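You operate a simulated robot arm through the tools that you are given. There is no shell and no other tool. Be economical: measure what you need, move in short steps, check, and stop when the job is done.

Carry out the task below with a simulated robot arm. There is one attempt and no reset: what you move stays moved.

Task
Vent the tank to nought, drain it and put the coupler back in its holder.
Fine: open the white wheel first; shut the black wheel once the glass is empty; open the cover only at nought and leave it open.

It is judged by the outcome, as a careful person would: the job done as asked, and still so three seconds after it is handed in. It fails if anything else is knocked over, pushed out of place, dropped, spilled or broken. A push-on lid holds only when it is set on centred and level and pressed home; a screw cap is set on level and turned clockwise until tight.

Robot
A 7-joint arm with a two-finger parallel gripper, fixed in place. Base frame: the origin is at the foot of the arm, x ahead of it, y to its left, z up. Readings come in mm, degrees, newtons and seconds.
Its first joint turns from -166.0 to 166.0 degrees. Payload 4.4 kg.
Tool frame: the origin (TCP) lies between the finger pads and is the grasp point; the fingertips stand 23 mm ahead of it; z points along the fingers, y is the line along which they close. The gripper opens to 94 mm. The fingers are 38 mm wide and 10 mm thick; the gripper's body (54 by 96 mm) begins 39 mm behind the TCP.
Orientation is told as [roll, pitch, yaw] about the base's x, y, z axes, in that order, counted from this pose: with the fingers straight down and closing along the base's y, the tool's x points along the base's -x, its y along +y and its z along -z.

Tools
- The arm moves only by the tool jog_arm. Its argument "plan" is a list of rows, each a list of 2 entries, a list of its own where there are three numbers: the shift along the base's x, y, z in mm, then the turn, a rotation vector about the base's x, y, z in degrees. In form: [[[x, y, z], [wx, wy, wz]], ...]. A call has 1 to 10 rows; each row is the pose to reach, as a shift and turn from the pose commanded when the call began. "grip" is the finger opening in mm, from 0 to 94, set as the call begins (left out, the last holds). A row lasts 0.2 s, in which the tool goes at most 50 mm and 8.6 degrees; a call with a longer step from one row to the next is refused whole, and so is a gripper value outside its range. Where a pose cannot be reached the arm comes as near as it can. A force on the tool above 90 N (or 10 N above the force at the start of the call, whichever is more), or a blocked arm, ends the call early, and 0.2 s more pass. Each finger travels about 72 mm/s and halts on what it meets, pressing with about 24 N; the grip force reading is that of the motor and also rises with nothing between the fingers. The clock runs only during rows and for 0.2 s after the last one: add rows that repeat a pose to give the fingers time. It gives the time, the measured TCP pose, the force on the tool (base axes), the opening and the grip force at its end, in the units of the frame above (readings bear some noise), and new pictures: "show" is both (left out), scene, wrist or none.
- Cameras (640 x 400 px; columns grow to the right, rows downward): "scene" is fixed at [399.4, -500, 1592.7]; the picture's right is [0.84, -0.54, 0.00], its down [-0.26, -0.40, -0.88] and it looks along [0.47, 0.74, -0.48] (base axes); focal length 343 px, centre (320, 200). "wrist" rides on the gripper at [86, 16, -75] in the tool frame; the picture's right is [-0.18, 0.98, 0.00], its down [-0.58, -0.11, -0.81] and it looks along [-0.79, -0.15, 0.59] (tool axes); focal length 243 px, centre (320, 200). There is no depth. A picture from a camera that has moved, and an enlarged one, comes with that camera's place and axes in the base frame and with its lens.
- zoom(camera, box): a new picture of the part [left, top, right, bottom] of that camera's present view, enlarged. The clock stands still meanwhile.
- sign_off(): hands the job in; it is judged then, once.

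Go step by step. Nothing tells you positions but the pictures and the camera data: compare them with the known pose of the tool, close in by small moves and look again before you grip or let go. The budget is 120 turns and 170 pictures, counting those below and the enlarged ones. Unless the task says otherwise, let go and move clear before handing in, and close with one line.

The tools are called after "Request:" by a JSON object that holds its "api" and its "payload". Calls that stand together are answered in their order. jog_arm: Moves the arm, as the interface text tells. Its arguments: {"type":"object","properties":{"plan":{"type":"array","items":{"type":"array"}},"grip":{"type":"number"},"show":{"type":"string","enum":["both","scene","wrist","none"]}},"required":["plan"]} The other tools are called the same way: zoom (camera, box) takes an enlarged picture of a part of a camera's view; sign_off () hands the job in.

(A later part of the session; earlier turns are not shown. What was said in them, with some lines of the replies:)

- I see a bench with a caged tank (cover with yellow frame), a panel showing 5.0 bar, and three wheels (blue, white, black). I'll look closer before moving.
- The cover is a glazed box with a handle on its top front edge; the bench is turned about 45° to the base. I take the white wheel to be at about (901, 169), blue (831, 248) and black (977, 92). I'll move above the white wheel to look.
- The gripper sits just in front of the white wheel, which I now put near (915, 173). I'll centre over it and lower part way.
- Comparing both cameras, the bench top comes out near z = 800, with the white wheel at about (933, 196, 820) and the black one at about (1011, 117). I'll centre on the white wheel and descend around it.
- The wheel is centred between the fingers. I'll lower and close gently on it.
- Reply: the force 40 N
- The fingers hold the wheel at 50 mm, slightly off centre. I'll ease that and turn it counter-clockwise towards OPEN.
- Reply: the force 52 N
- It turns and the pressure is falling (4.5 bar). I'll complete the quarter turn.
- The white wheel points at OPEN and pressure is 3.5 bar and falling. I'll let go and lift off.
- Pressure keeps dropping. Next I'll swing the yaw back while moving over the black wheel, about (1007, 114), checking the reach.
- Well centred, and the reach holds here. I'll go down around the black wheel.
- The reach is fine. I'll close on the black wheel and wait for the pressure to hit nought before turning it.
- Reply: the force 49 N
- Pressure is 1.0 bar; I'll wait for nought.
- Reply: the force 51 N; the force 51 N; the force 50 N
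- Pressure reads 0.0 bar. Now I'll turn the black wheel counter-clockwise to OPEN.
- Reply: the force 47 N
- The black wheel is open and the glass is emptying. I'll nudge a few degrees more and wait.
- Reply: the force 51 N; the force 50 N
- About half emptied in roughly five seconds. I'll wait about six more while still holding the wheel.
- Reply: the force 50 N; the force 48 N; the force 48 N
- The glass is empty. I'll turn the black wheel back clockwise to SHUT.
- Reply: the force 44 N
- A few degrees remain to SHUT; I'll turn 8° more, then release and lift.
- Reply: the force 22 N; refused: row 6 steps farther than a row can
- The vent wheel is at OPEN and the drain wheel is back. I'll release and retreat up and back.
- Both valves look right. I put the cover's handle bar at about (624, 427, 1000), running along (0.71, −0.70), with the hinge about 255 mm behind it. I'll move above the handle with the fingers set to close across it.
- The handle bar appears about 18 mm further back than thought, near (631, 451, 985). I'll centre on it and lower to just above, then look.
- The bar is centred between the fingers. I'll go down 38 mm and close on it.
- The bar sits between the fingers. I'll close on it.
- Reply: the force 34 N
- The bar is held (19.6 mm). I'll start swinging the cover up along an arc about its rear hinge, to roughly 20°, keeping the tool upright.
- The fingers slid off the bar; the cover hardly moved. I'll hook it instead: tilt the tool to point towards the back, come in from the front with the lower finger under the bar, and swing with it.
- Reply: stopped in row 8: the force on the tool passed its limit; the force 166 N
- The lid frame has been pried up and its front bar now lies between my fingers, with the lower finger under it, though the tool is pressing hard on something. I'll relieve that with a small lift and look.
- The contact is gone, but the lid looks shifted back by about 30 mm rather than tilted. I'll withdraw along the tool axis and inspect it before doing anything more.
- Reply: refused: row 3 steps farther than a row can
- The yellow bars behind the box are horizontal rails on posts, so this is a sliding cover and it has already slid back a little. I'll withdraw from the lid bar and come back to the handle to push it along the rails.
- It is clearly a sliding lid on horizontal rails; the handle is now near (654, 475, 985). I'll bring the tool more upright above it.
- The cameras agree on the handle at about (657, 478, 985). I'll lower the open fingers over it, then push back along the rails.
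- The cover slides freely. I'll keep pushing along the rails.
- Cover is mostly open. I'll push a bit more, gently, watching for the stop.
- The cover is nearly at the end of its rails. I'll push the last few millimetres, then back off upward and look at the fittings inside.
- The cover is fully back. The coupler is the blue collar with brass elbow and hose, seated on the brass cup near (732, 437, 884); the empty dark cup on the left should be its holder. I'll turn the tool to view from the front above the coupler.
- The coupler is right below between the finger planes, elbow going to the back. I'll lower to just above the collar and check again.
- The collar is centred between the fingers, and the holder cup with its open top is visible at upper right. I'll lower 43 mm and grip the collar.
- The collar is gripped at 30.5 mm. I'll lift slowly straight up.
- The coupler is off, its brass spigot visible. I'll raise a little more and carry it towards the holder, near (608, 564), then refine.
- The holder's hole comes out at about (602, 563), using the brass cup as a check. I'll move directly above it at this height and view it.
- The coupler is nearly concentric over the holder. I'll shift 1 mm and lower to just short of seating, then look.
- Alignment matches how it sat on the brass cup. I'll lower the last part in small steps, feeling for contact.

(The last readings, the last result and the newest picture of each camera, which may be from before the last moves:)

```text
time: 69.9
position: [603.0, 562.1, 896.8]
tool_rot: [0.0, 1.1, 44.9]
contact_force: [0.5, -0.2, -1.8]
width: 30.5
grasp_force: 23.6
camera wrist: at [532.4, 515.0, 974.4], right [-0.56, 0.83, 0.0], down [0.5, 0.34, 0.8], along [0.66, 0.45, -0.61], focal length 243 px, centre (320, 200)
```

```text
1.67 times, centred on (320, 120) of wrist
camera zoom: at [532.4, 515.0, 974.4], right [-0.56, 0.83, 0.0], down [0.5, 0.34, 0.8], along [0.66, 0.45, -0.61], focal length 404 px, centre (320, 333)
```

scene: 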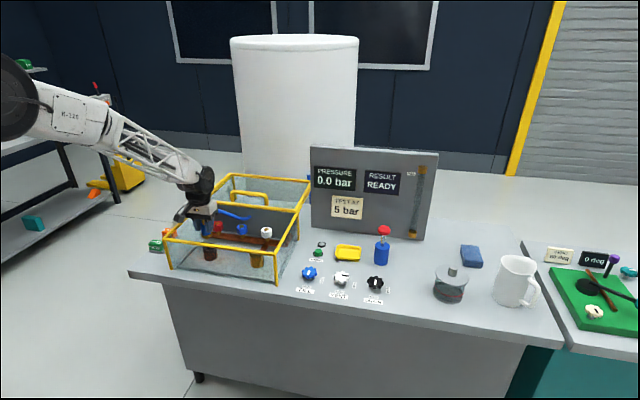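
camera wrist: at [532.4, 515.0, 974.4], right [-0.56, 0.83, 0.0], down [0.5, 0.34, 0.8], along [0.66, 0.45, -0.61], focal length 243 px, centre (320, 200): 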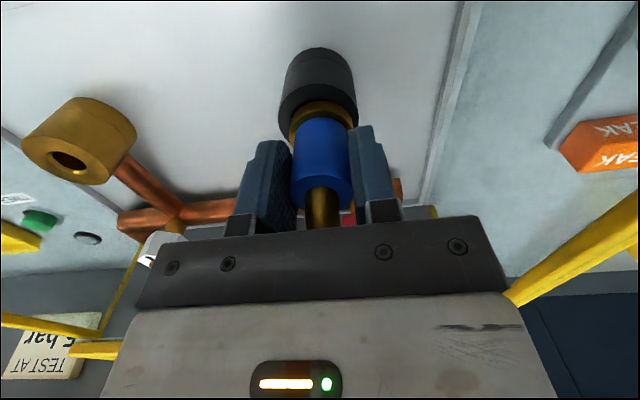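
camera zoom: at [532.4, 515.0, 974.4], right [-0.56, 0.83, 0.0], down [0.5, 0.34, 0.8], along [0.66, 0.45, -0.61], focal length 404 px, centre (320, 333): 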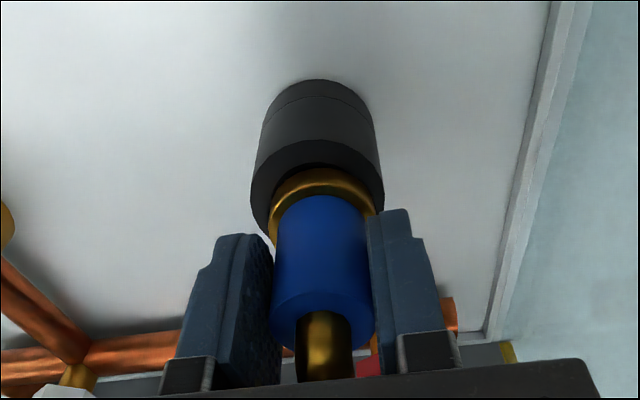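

No contact yet; I'll trim 1 mm sideways and keep lowering in small steps until it seats.

Request:
{"api": "jog_arm", "payload": {"plan": [[[0.5, -0.8, 0], [0, 0, 0]], [[0.5, -0.8, -3], [0, 0, 0]], [[0.5, -0.8, -6], [0, 0, 0]], [[0.5, -0.8, -9], [0, 0, 0]]], "show": "wrist"}}

Request:
{"api": "zoom", "payload": {"camera": "scene", "box": [170, 220, 250, 270]}}

Request:
{"api": "zoom", "payload": {"camera": "wrist", "box": [240, 0, 400, 240]}}

```text
time: 70.9
position: [604.5, 561.6, 889.8]
tool_rot: [0.0, 0.9, 44.8]
contact_force: [4.2, -0.2, 29.6]
width: 30.7
grasp_force: 23.6
camera wrist: at [533.9, 513.9, 967.1], right [-0.56, 0.83, 0.0], down [0.5, 0.34, 0.8], along [0.66, 0.45, -0.6], focal length 243 px, centre (320, 200)
```

wrist: 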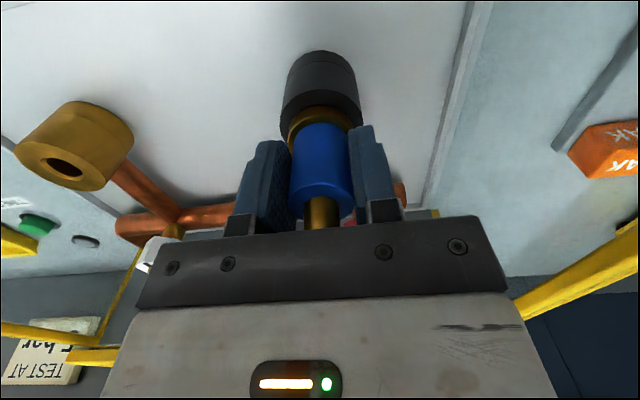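

```text
8.00 times, centred on (210, 245) of scene
camera zoom: at [399.4, -500.0, 1592.7], right [0.84, -0.54, 0.0], down [-0.26, -0.4, -0.88], along [0.47, 0.74, -0.48], focal length 2743 px, centre (1200, -160)
```

zoom: 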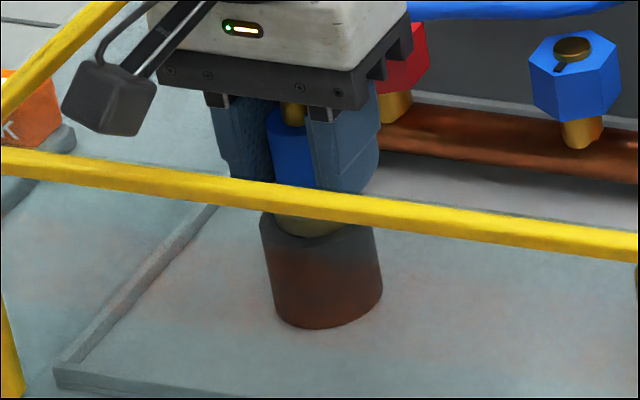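

```text
1.67 times, centred on (320, 120) of wrist
camera zoom: at [533.9, 513.9, 967.1], right [-0.56, 0.83, 0.0], down [0.5, 0.34, 0.8], along [0.66, 0.45, -0.6], focal length 404 px, centre (320, 333)
```

zoom: 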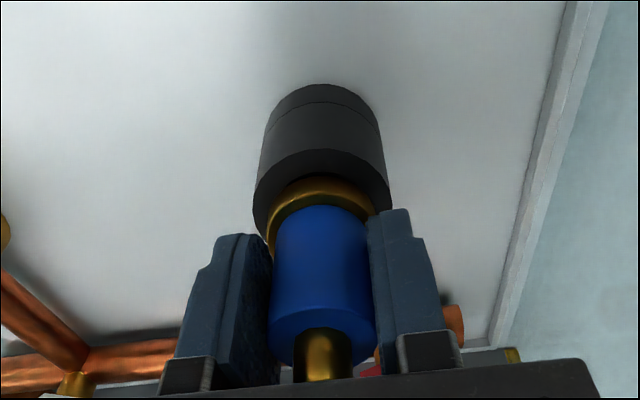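

It has met something at about z 892. Before releasing I want a closer look at how it sits.

Request:
{"api": "zoom", "payload": {"camera": "scene", "box": [195, 235, 227, 263]}}

Request:
{"api": "zoom", "payload": {"camera": "wrist", "box": [270, 40, 370, 150]}}

```text
14.29 times, centred on (211, 249) of scene
camera zoom: at [399.4, -500.0, 1592.7], right [0.84, -0.54, 0.0], down [-0.26, -0.4, -0.88], along [0.47, 0.74, -0.48], focal length 4898 px, centre (1877, -500)
```

zoom: 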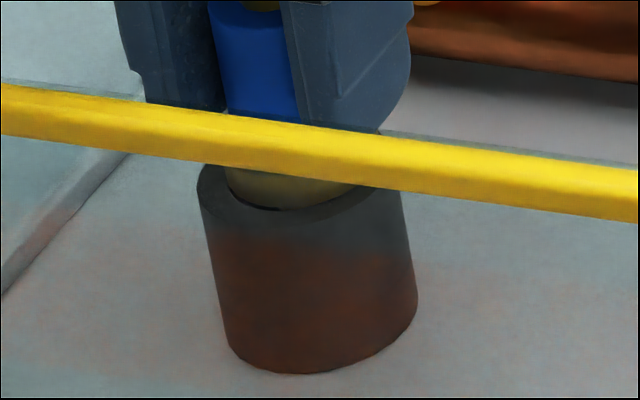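

```text
3.64 times, centred on (320, 95) of wrist
camera zoom: at [533.9, 513.9, 967.1], right [-0.56, 0.83, 0.0], down [0.5, 0.34, 0.8], along [0.66, 0.45, -0.6], focal length 882 px, centre (320, 582)
```

zoom: 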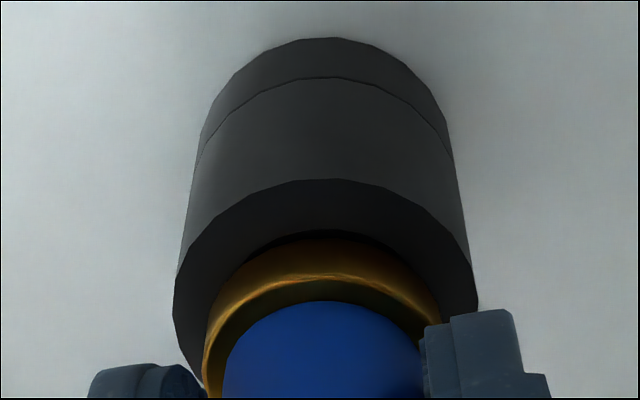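

The ring is at the mouth of the holder's bore with a small gap on the front side, so it may be catching on the back edge. I'll ease up, shift 1.5 mm towards the front and press down again.

Request:
{"api": "jog_arm", "payload": {"plan": [[[0, 0, 3], [0, 0, 0]], [[-1.2, -1.2, 3], [0, 0, 0]], [[-1.2, -1.2, 0], [0, 0, 0]], [[-1.2, -1.2, -3], [0, 0, 0]], [[-1.2, -1.2, -5], [0, 0, 0]]], "show": "none"}}

Request:
{"api": "zoom", "payload": {"camera": "wrist", "box": [270, 40, 370, 150]}}

Request:
{"api": "zoom", "payload": {"camera": "scene", "box": [195, 230, 235, 265]}}

```text
time: 72.1
position: [604.5, 561.0, 885.9]
tool_rot: [0.0, 0.9, 44.9]
contact_force: [2.9, 9.4, 30.8]
width: 30.6
grasp_force: 24.0
```

```text
3.64 times, centred on (320, 95) of wrist
camera zoom: at [532.9, 512.3, 961.7], right [-0.56, 0.83, 0.0], down [0.5, 0.34, 0.8], along [0.66, 0.45, -0.6], focal length 882 px, centre (320, 582)
```

zoom: 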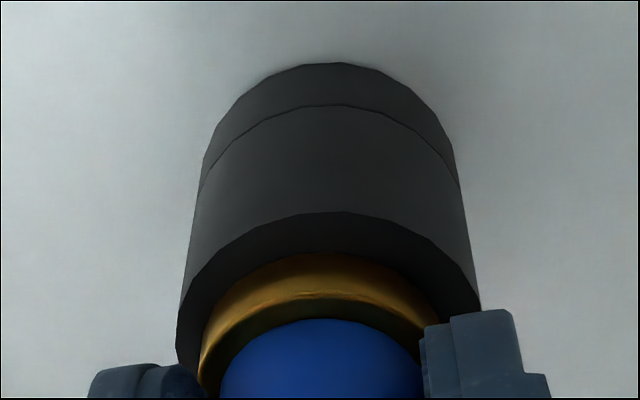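

```text
11.43 times, centred on (215, 248) of scene
camera zoom: at [399.4, -500.0, 1592.7], right [0.84, -0.54, 0.0], down [-0.26, -0.4, -0.88], along [0.47, 0.74, -0.48], focal length 3918 px, centre (1520, -343)
```

zoom: 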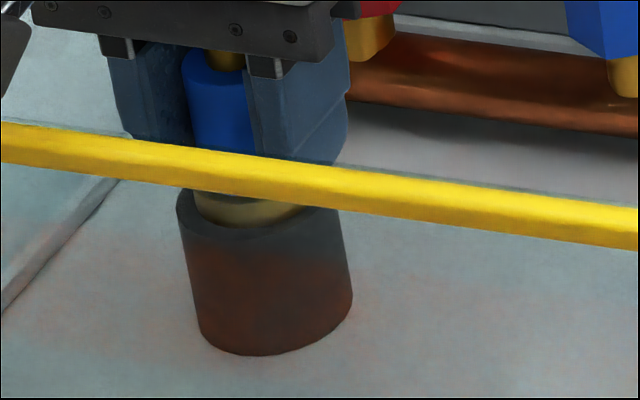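

It stopped at the same height, so I suspect it is still 2–3 mm too far back. I'll lift clear, shift forward and bring it down again gently.

Request:
{"api": "jog_arm", "payload": {"plan": [[[0, 0, 6], [0, 0, 0]], [[0, 0, 10], [0, 0, 0]], [[-2.2, -1.6, 10], [0, 0, 0]], [[-2.2, -1.6, 10], [0, 0, 0]]], "show": "none"}}

Request:
{"api": "zoom", "payload": {"camera": "wrist", "box": [270, 40, 370, 150]}}

Request:
{"api": "zoom", "payload": {"camera": "scene", "box": [195, 230, 235, 265]}}

```text
time: 73.1
position: [600.6, 558.2, 894.9]
tool_rot: [0.0, 1.1, 44.9]
contact_force: [0.5, 0.0, -1.2]
width: 30.3
grasp_force: 23.5
```

```text
3.64 times, centred on (320, 95) of wrist
camera zoom: at [530.0, 510.7, 971.5], right [-0.56, 0.83, 0.0], down [0.5, 0.34, 0.8], along [0.66, 0.45, -0.61], focal length 882 px, centre (320, 582)
```

zoom: 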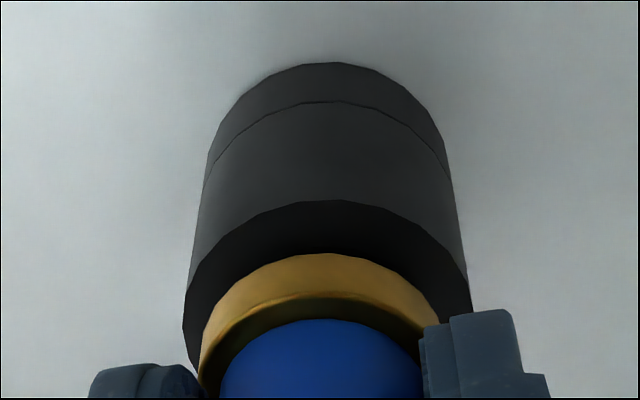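

```text
11.43 times, centred on (215, 248) of scene
camera zoom: at [399.4, -500.0, 1592.7], right [0.84, -0.54, 0.0], down [-0.26, -0.4, -0.88], along [0.47, 0.74, -0.48], focal length 3918 px, centre (1520, -343)
```

zoom: 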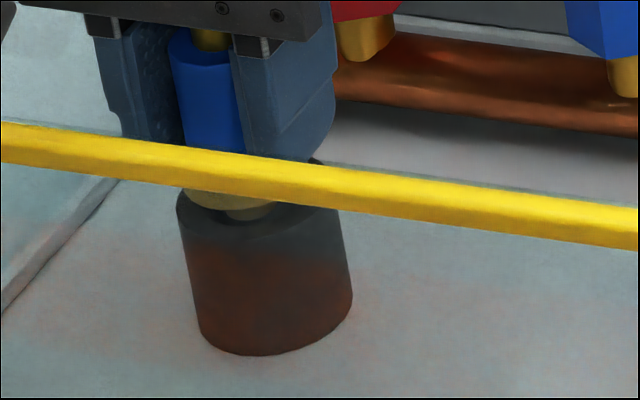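

Now the spigot below the ring is visible, pointing into the holder's bore, and the ring looks concentric. I'll lower again until it seats.

Request:
{"api": "jog_arm", "payload": {"plan": [[[-0.3, 0.3, -3], [0, 0, 0]], [[-0.3, 0.3, -6], [0, 0, 0]], [[-0.3, 0.3, -8], [0, 0, 0]], [[-0.3, 0.3, -10], [0, 0, 0]]], "show": "none"}}

Request:
{"api": "zoom", "payload": {"camera": "wrist", "box": [270, 40, 370, 150]}}

Request:
{"api": "zoom", "payload": {"camera": "scene", "box": [195, 230, 235, 265]}}

```text
time: 74.1
position: [599.3, 557.4, 885.8]
tool_rot: [-0.1, 1.0, 44.9]
contact_force: [0.5, 0.5, -1.0]
width: 30.3
grasp_force: 24.0
```

```text
3.64 times, centred on (320, 95) of wrist
camera zoom: at [529.7, 510.6, 962.6], right [-0.56, 0.83, 0.0], down [0.5, 0.34, 0.8], along [0.66, 0.45, -0.61], focal length 882 px, centre (320, 582)
```

zoom: 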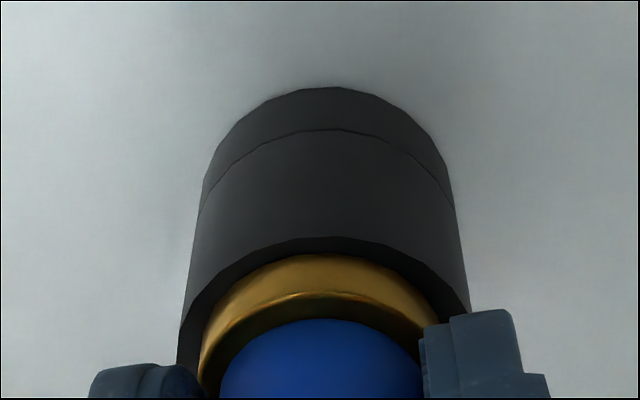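

```text
11.43 times, centred on (215, 248) of scene
camera zoom: at [399.4, -500.0, 1592.7], right [0.84, -0.54, 0.0], down [-0.26, -0.4, -0.88], along [0.47, 0.74, -0.48], focal length 3918 px, centre (1520, -343)
```

zoom: 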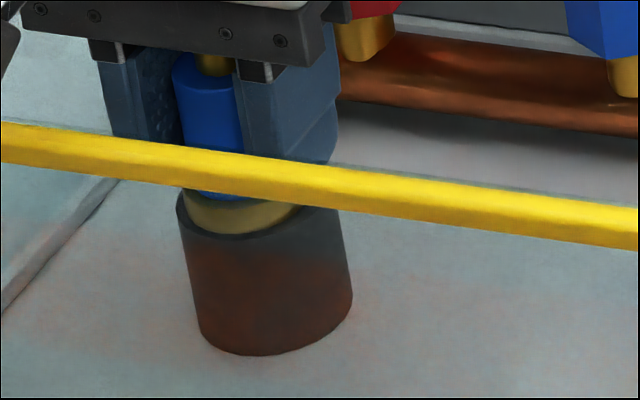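

The ring now looks concentric and flush at the rim. I'll lower a few more millimetres to feel it seat.

Request:
{"api": "jog_arm", "payload": {"plan": [[[-0.3, 0.4, -2], [0, 0, 0]], [[-0.3, 0.4, -4], [0, 0, 0]], [[-0.3, 0.4, -6], [0, 0, 0]]], "show": "none"}}

Request:
{"api": "zoom", "payload": {"camera": "wrist", "box": [270, 40, 370, 150]}}

Request:
{"api": "zoom", "payload": {"camera": "scene", "box": [195, 230, 235, 265]}}

```text
time: 74.9
position: [600.7, 559.4, 884.8]
tool_rot: [0.0, 0.7, 44.9]
contact_force: [-0.2, -30.0, 67.8]
width: 30.7
grasp_force: 23.9
```

```text
3.64 times, centred on (320, 95) of wrist
camera zoom: at [530.2, 511.8, 960.8], right [-0.56, 0.83, 0.0], down [0.5, 0.34, 0.8], along [0.66, 0.45, -0.6], focal length 882 px, centre (320, 582)
```

zoom: 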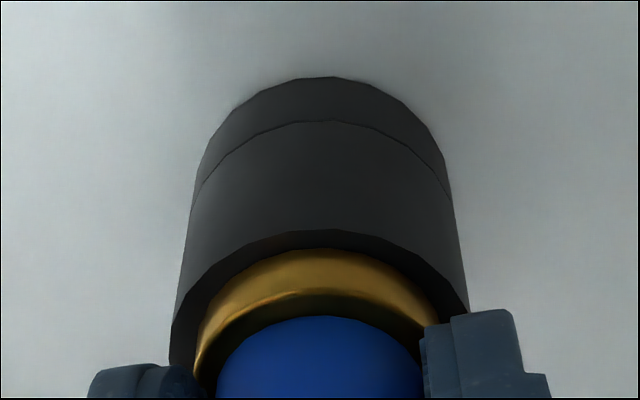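

```text
11.43 times, centred on (215, 248) of scene
camera zoom: at [399.4, -500.0, 1592.7], right [0.84, -0.54, 0.0], down [-0.26, -0.4, -0.88], along [0.47, 0.74, -0.48], focal length 3918 px, centre (1520, -343)
```

zoom: 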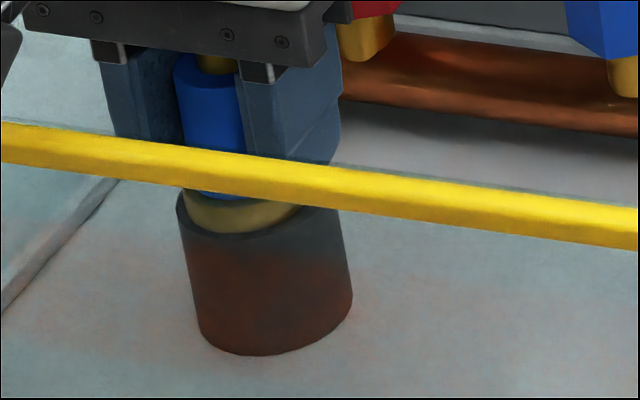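

Firm contact with the ring flush and concentric on the holder. I'll ease off the pressure and open the fingers slightly.

Request:
{"api": "jog_arm", "payload": {"plan": [[[0, 0, 1], [0, 0, 0]], [[0, 0, 1], [0, 0, 0]]], "show": "none"}}

Request:
{"api": "jog_arm", "payload": {"plan": [[[0, 0, 0], [0, 0, 0]], [[0, 0, 0], [0, 0, 0]], [[0, 0, 0], [0, 0, 0]]], "grip": 50, "show": "wrist"}}

Request:
{"api": "zoom", "payload": {"camera": "scene", "box": [170, 210, 250, 270]}}

```text
time: 75.6
position: [601.7, 560.8, 884.4]
tool_rot: [0.0, 0.5, 44.9]
contact_force: [2.2, -2.7, 8.1]
width: 30.5
grasp_force: 24.6
stopped in row 2: the force on the tool passed its limit (the readings are from after the stop); the commanded pose is now the measured one
```

```text
time: 76.4
position: [601.9, 559.6, 885.4]
tool_rot: [0.0, 0.6, 45.0]
contact_force: [-0.8, -0.1, 20.4]
width: 50.1
grasp_force: 0.1
camera wrist: at [530.4, 512.7, 961.0], right [-0.56, 0.83, 0.0], down [0.49, 0.34, 0.8], along [0.66, 0.45, -0.6], focal length 243 px, centre (320, 200)
```

wrist: 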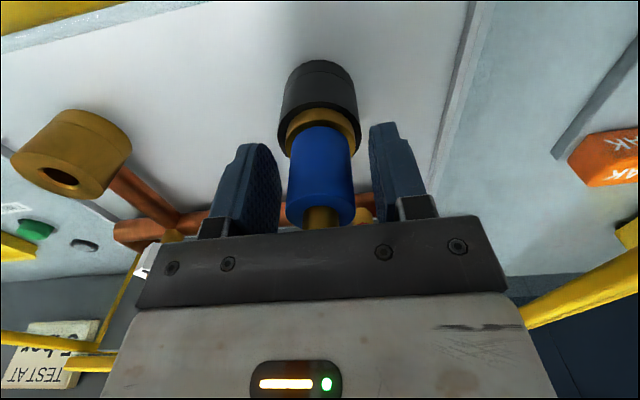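

```text
6.67 times, centred on (210, 240) of scene
camera zoom: at [399.4, -500.0, 1592.7], right [0.84, -0.54, 0.0], down [-0.26, -0.4, -0.88], along [0.47, 0.74, -0.48], focal length 2286 px, centre (1053, -67)
```

zoom: 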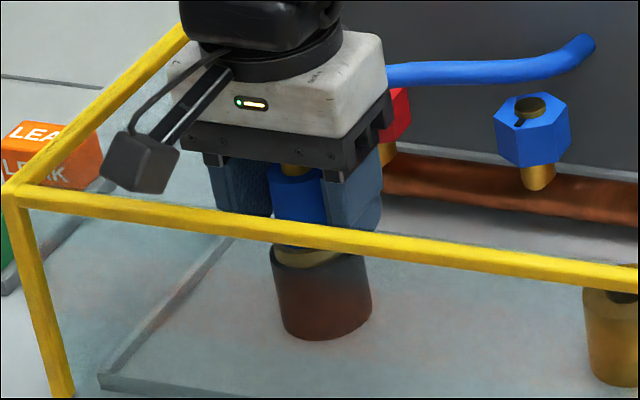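

The coupler stands in the holder; the palm is just touching its elbow. I'll rise straight up clear of it.

Request:
{"api": "jog_arm", "payload": {"plan": [[[0, 0, 8], [0, 0, 0]], [[0, 0, 25], [0, 0, 0]], [[0, 0, 55], [0, 0, 0]], [[0, 0, 95], [0, 0, 0]], [[0, 0, 140], [0, 0, 0]]], "grip": 66}}

Request:
{"api": "zoom", "payload": {"camera": "scene", "box": [170, 200, 270, 275]}}

Request:
{"api": "zoom", "payload": {"camera": "wrist", "box": [220, 0, 420, 130]}}

```text
time: 77.6
position: [601.6, 559.3, 1022.7]
tool_rot: [0.0, 0.8, 44.9]
contact_force: [-0.1, -0.3, -0.5]
width: 65.9
grasp_force: 0.0
camera wrist: at [529.8, 510.8, 1099.9], right [-0.56, 0.83, 0.0], down [0.5, 0.34, 0.8], along [0.66, 0.45, -0.6], focal length 243 px, centre (320, 200)
```

scene: 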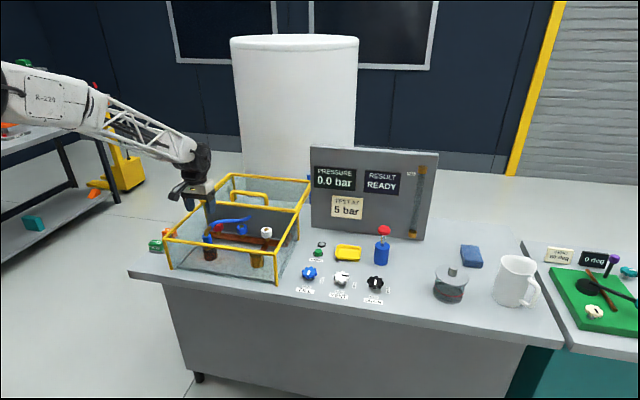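
wrist: 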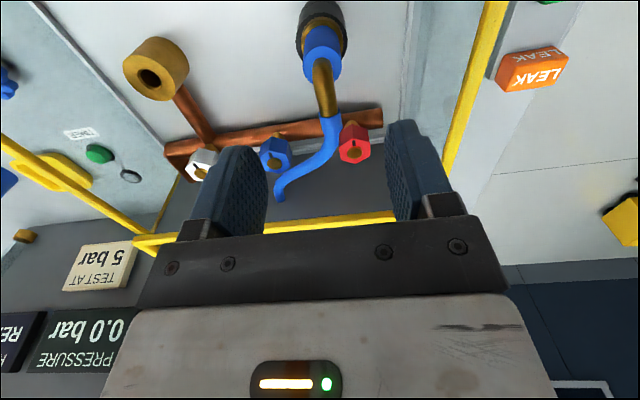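

```text
5.33 times, centred on (220, 238) of scene
camera zoom: at [399.4, -500.0, 1592.7], right [0.84, -0.54, 0.0], down [-0.26, -0.4, -0.88], along [0.47, 0.74, -0.48], focal length 1828 px, centre (853, 0)
```

zoom: 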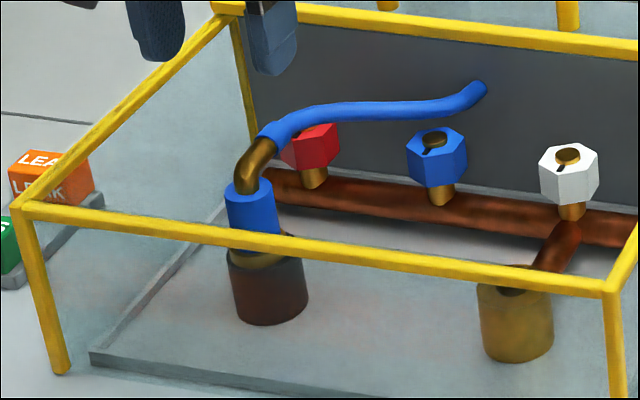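

```text
3.08 times, centred on (320, 65) of wrist
camera zoom: at [529.8, 510.8, 1099.9], right [-0.56, 0.83, 0.0], down [0.5, 0.34, 0.8], along [0.66, 0.45, -0.6], focal length 746 px, centre (320, 615)
```

zoom: 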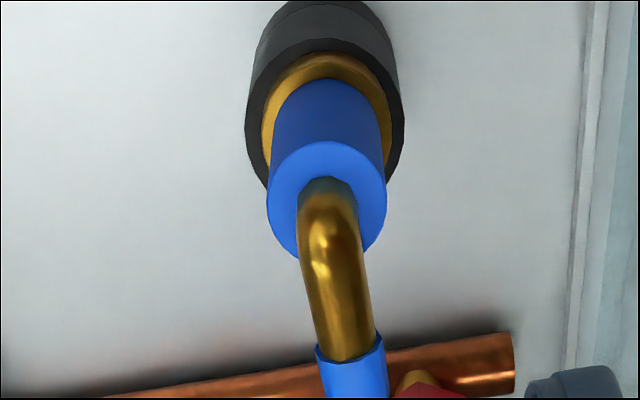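

The coupler stands upright and concentric in the holder, ring down on the rim. I'll move the arm clear and do a final check of cover, wheels and coupler.

Request:
{"api": "jog_arm", "payload": {"plan": [[[-20, -35, 20], [0, 0, 0]], [[-40, -70, 40], [0, 0, 0]], [[-60, -110, 60], [0, 0, 0]], [[-80, -150, 80], [0, 0, 0]], [[-100, -190, 100], [0, 0, 0]], [[-120, -230, 120], [0, 0, 0]], [[-140, -265, 140], [0, 0, 0]], [[-150, -305, 160], [0, 0, 0]], [[-160, -345, 180], [0, 0, 0]], [[-170, -385, 200], [0, 0, 0]]]}}

Request:
{"api": "zoom", "payload": {"camera": "scene", "box": [145, 165, 325, 290]}}

Request:
{"api": "zoom", "payload": {"camera": "scene", "box": [280, 150, 440, 310]}}

```text
time: 79.8
position: [430.9, 176.2, 1221.6]
tool_rot: [0.1, 0.7, 44.9]
contact_force: [1.0, 0.5, -1.0]
width: 66.1
grasp_force: 0.1
camera wrist: at [358.1, 128.4, 1299.0], right [-0.56, 0.83, 0.0], down [0.5, 0.34, 0.8], along [0.66, 0.45, -0.6], focal length 243 px, centre (320, 200)
```

scene: 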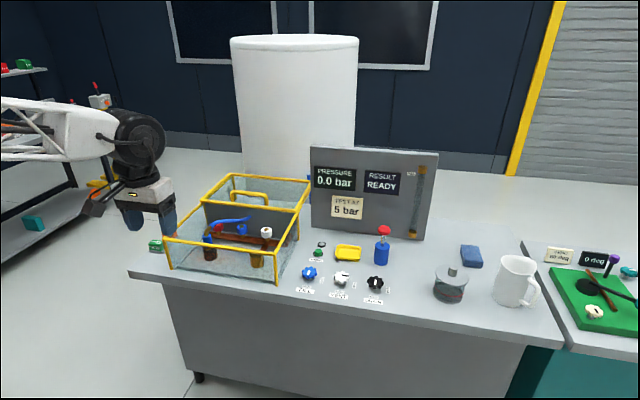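
wrist: 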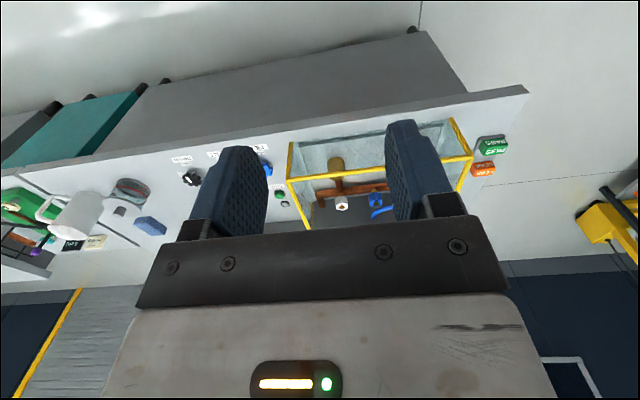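

```text
3.20 times, centred on (235, 228) of scene
camera zoom: at [399.4, -500.0, 1592.7], right [0.84, -0.54, 0.0], down [-0.26, -0.4, -0.88], along [0.47, 0.74, -0.48], focal length 1097 px, centre (592, 112)
```

zoom: 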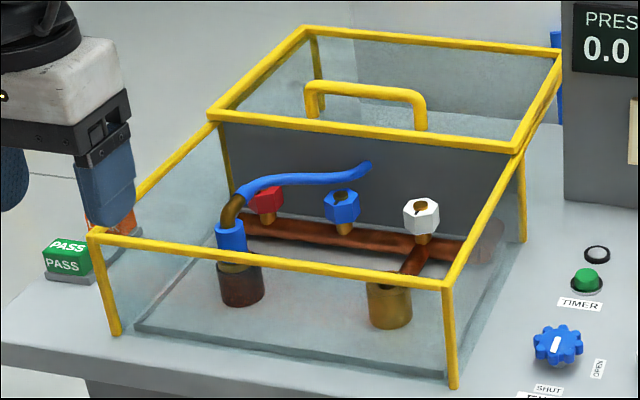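

```text
2.50 times, centred on (360, 230) of scene
camera zoom: at [399.4, -500.0, 1592.7], right [0.84, -0.54, 0.0], down [-0.26, -0.4, -0.88], along [0.47, 0.74, -0.48], focal length 857 px, centre (220, 125)
```

zoom: 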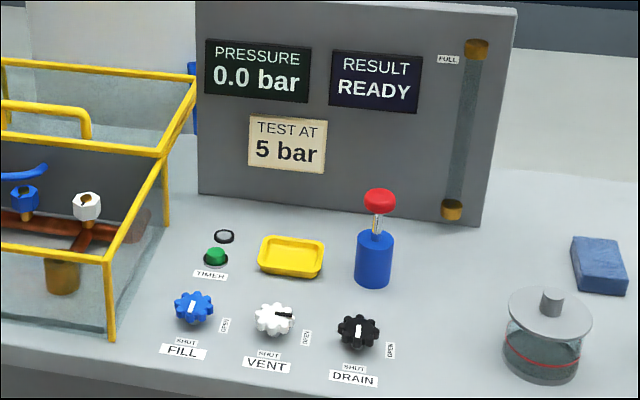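

Everything is as asked: 0.0 bar, glass empty, vent at OPEN, fill and drain at SHUT, cover slid fully back, coupler standing in its holder, and the arm clear. I'll hand it in.

Request:
{"api": "sign_off", "payload": {}}

```text
The job is handed in.
```

The tank is vented to 0.0 bar and drained, with the white wheel left open and the black wheel shut. The cover is open and the coupler is back in its holder; I've handed the job in.
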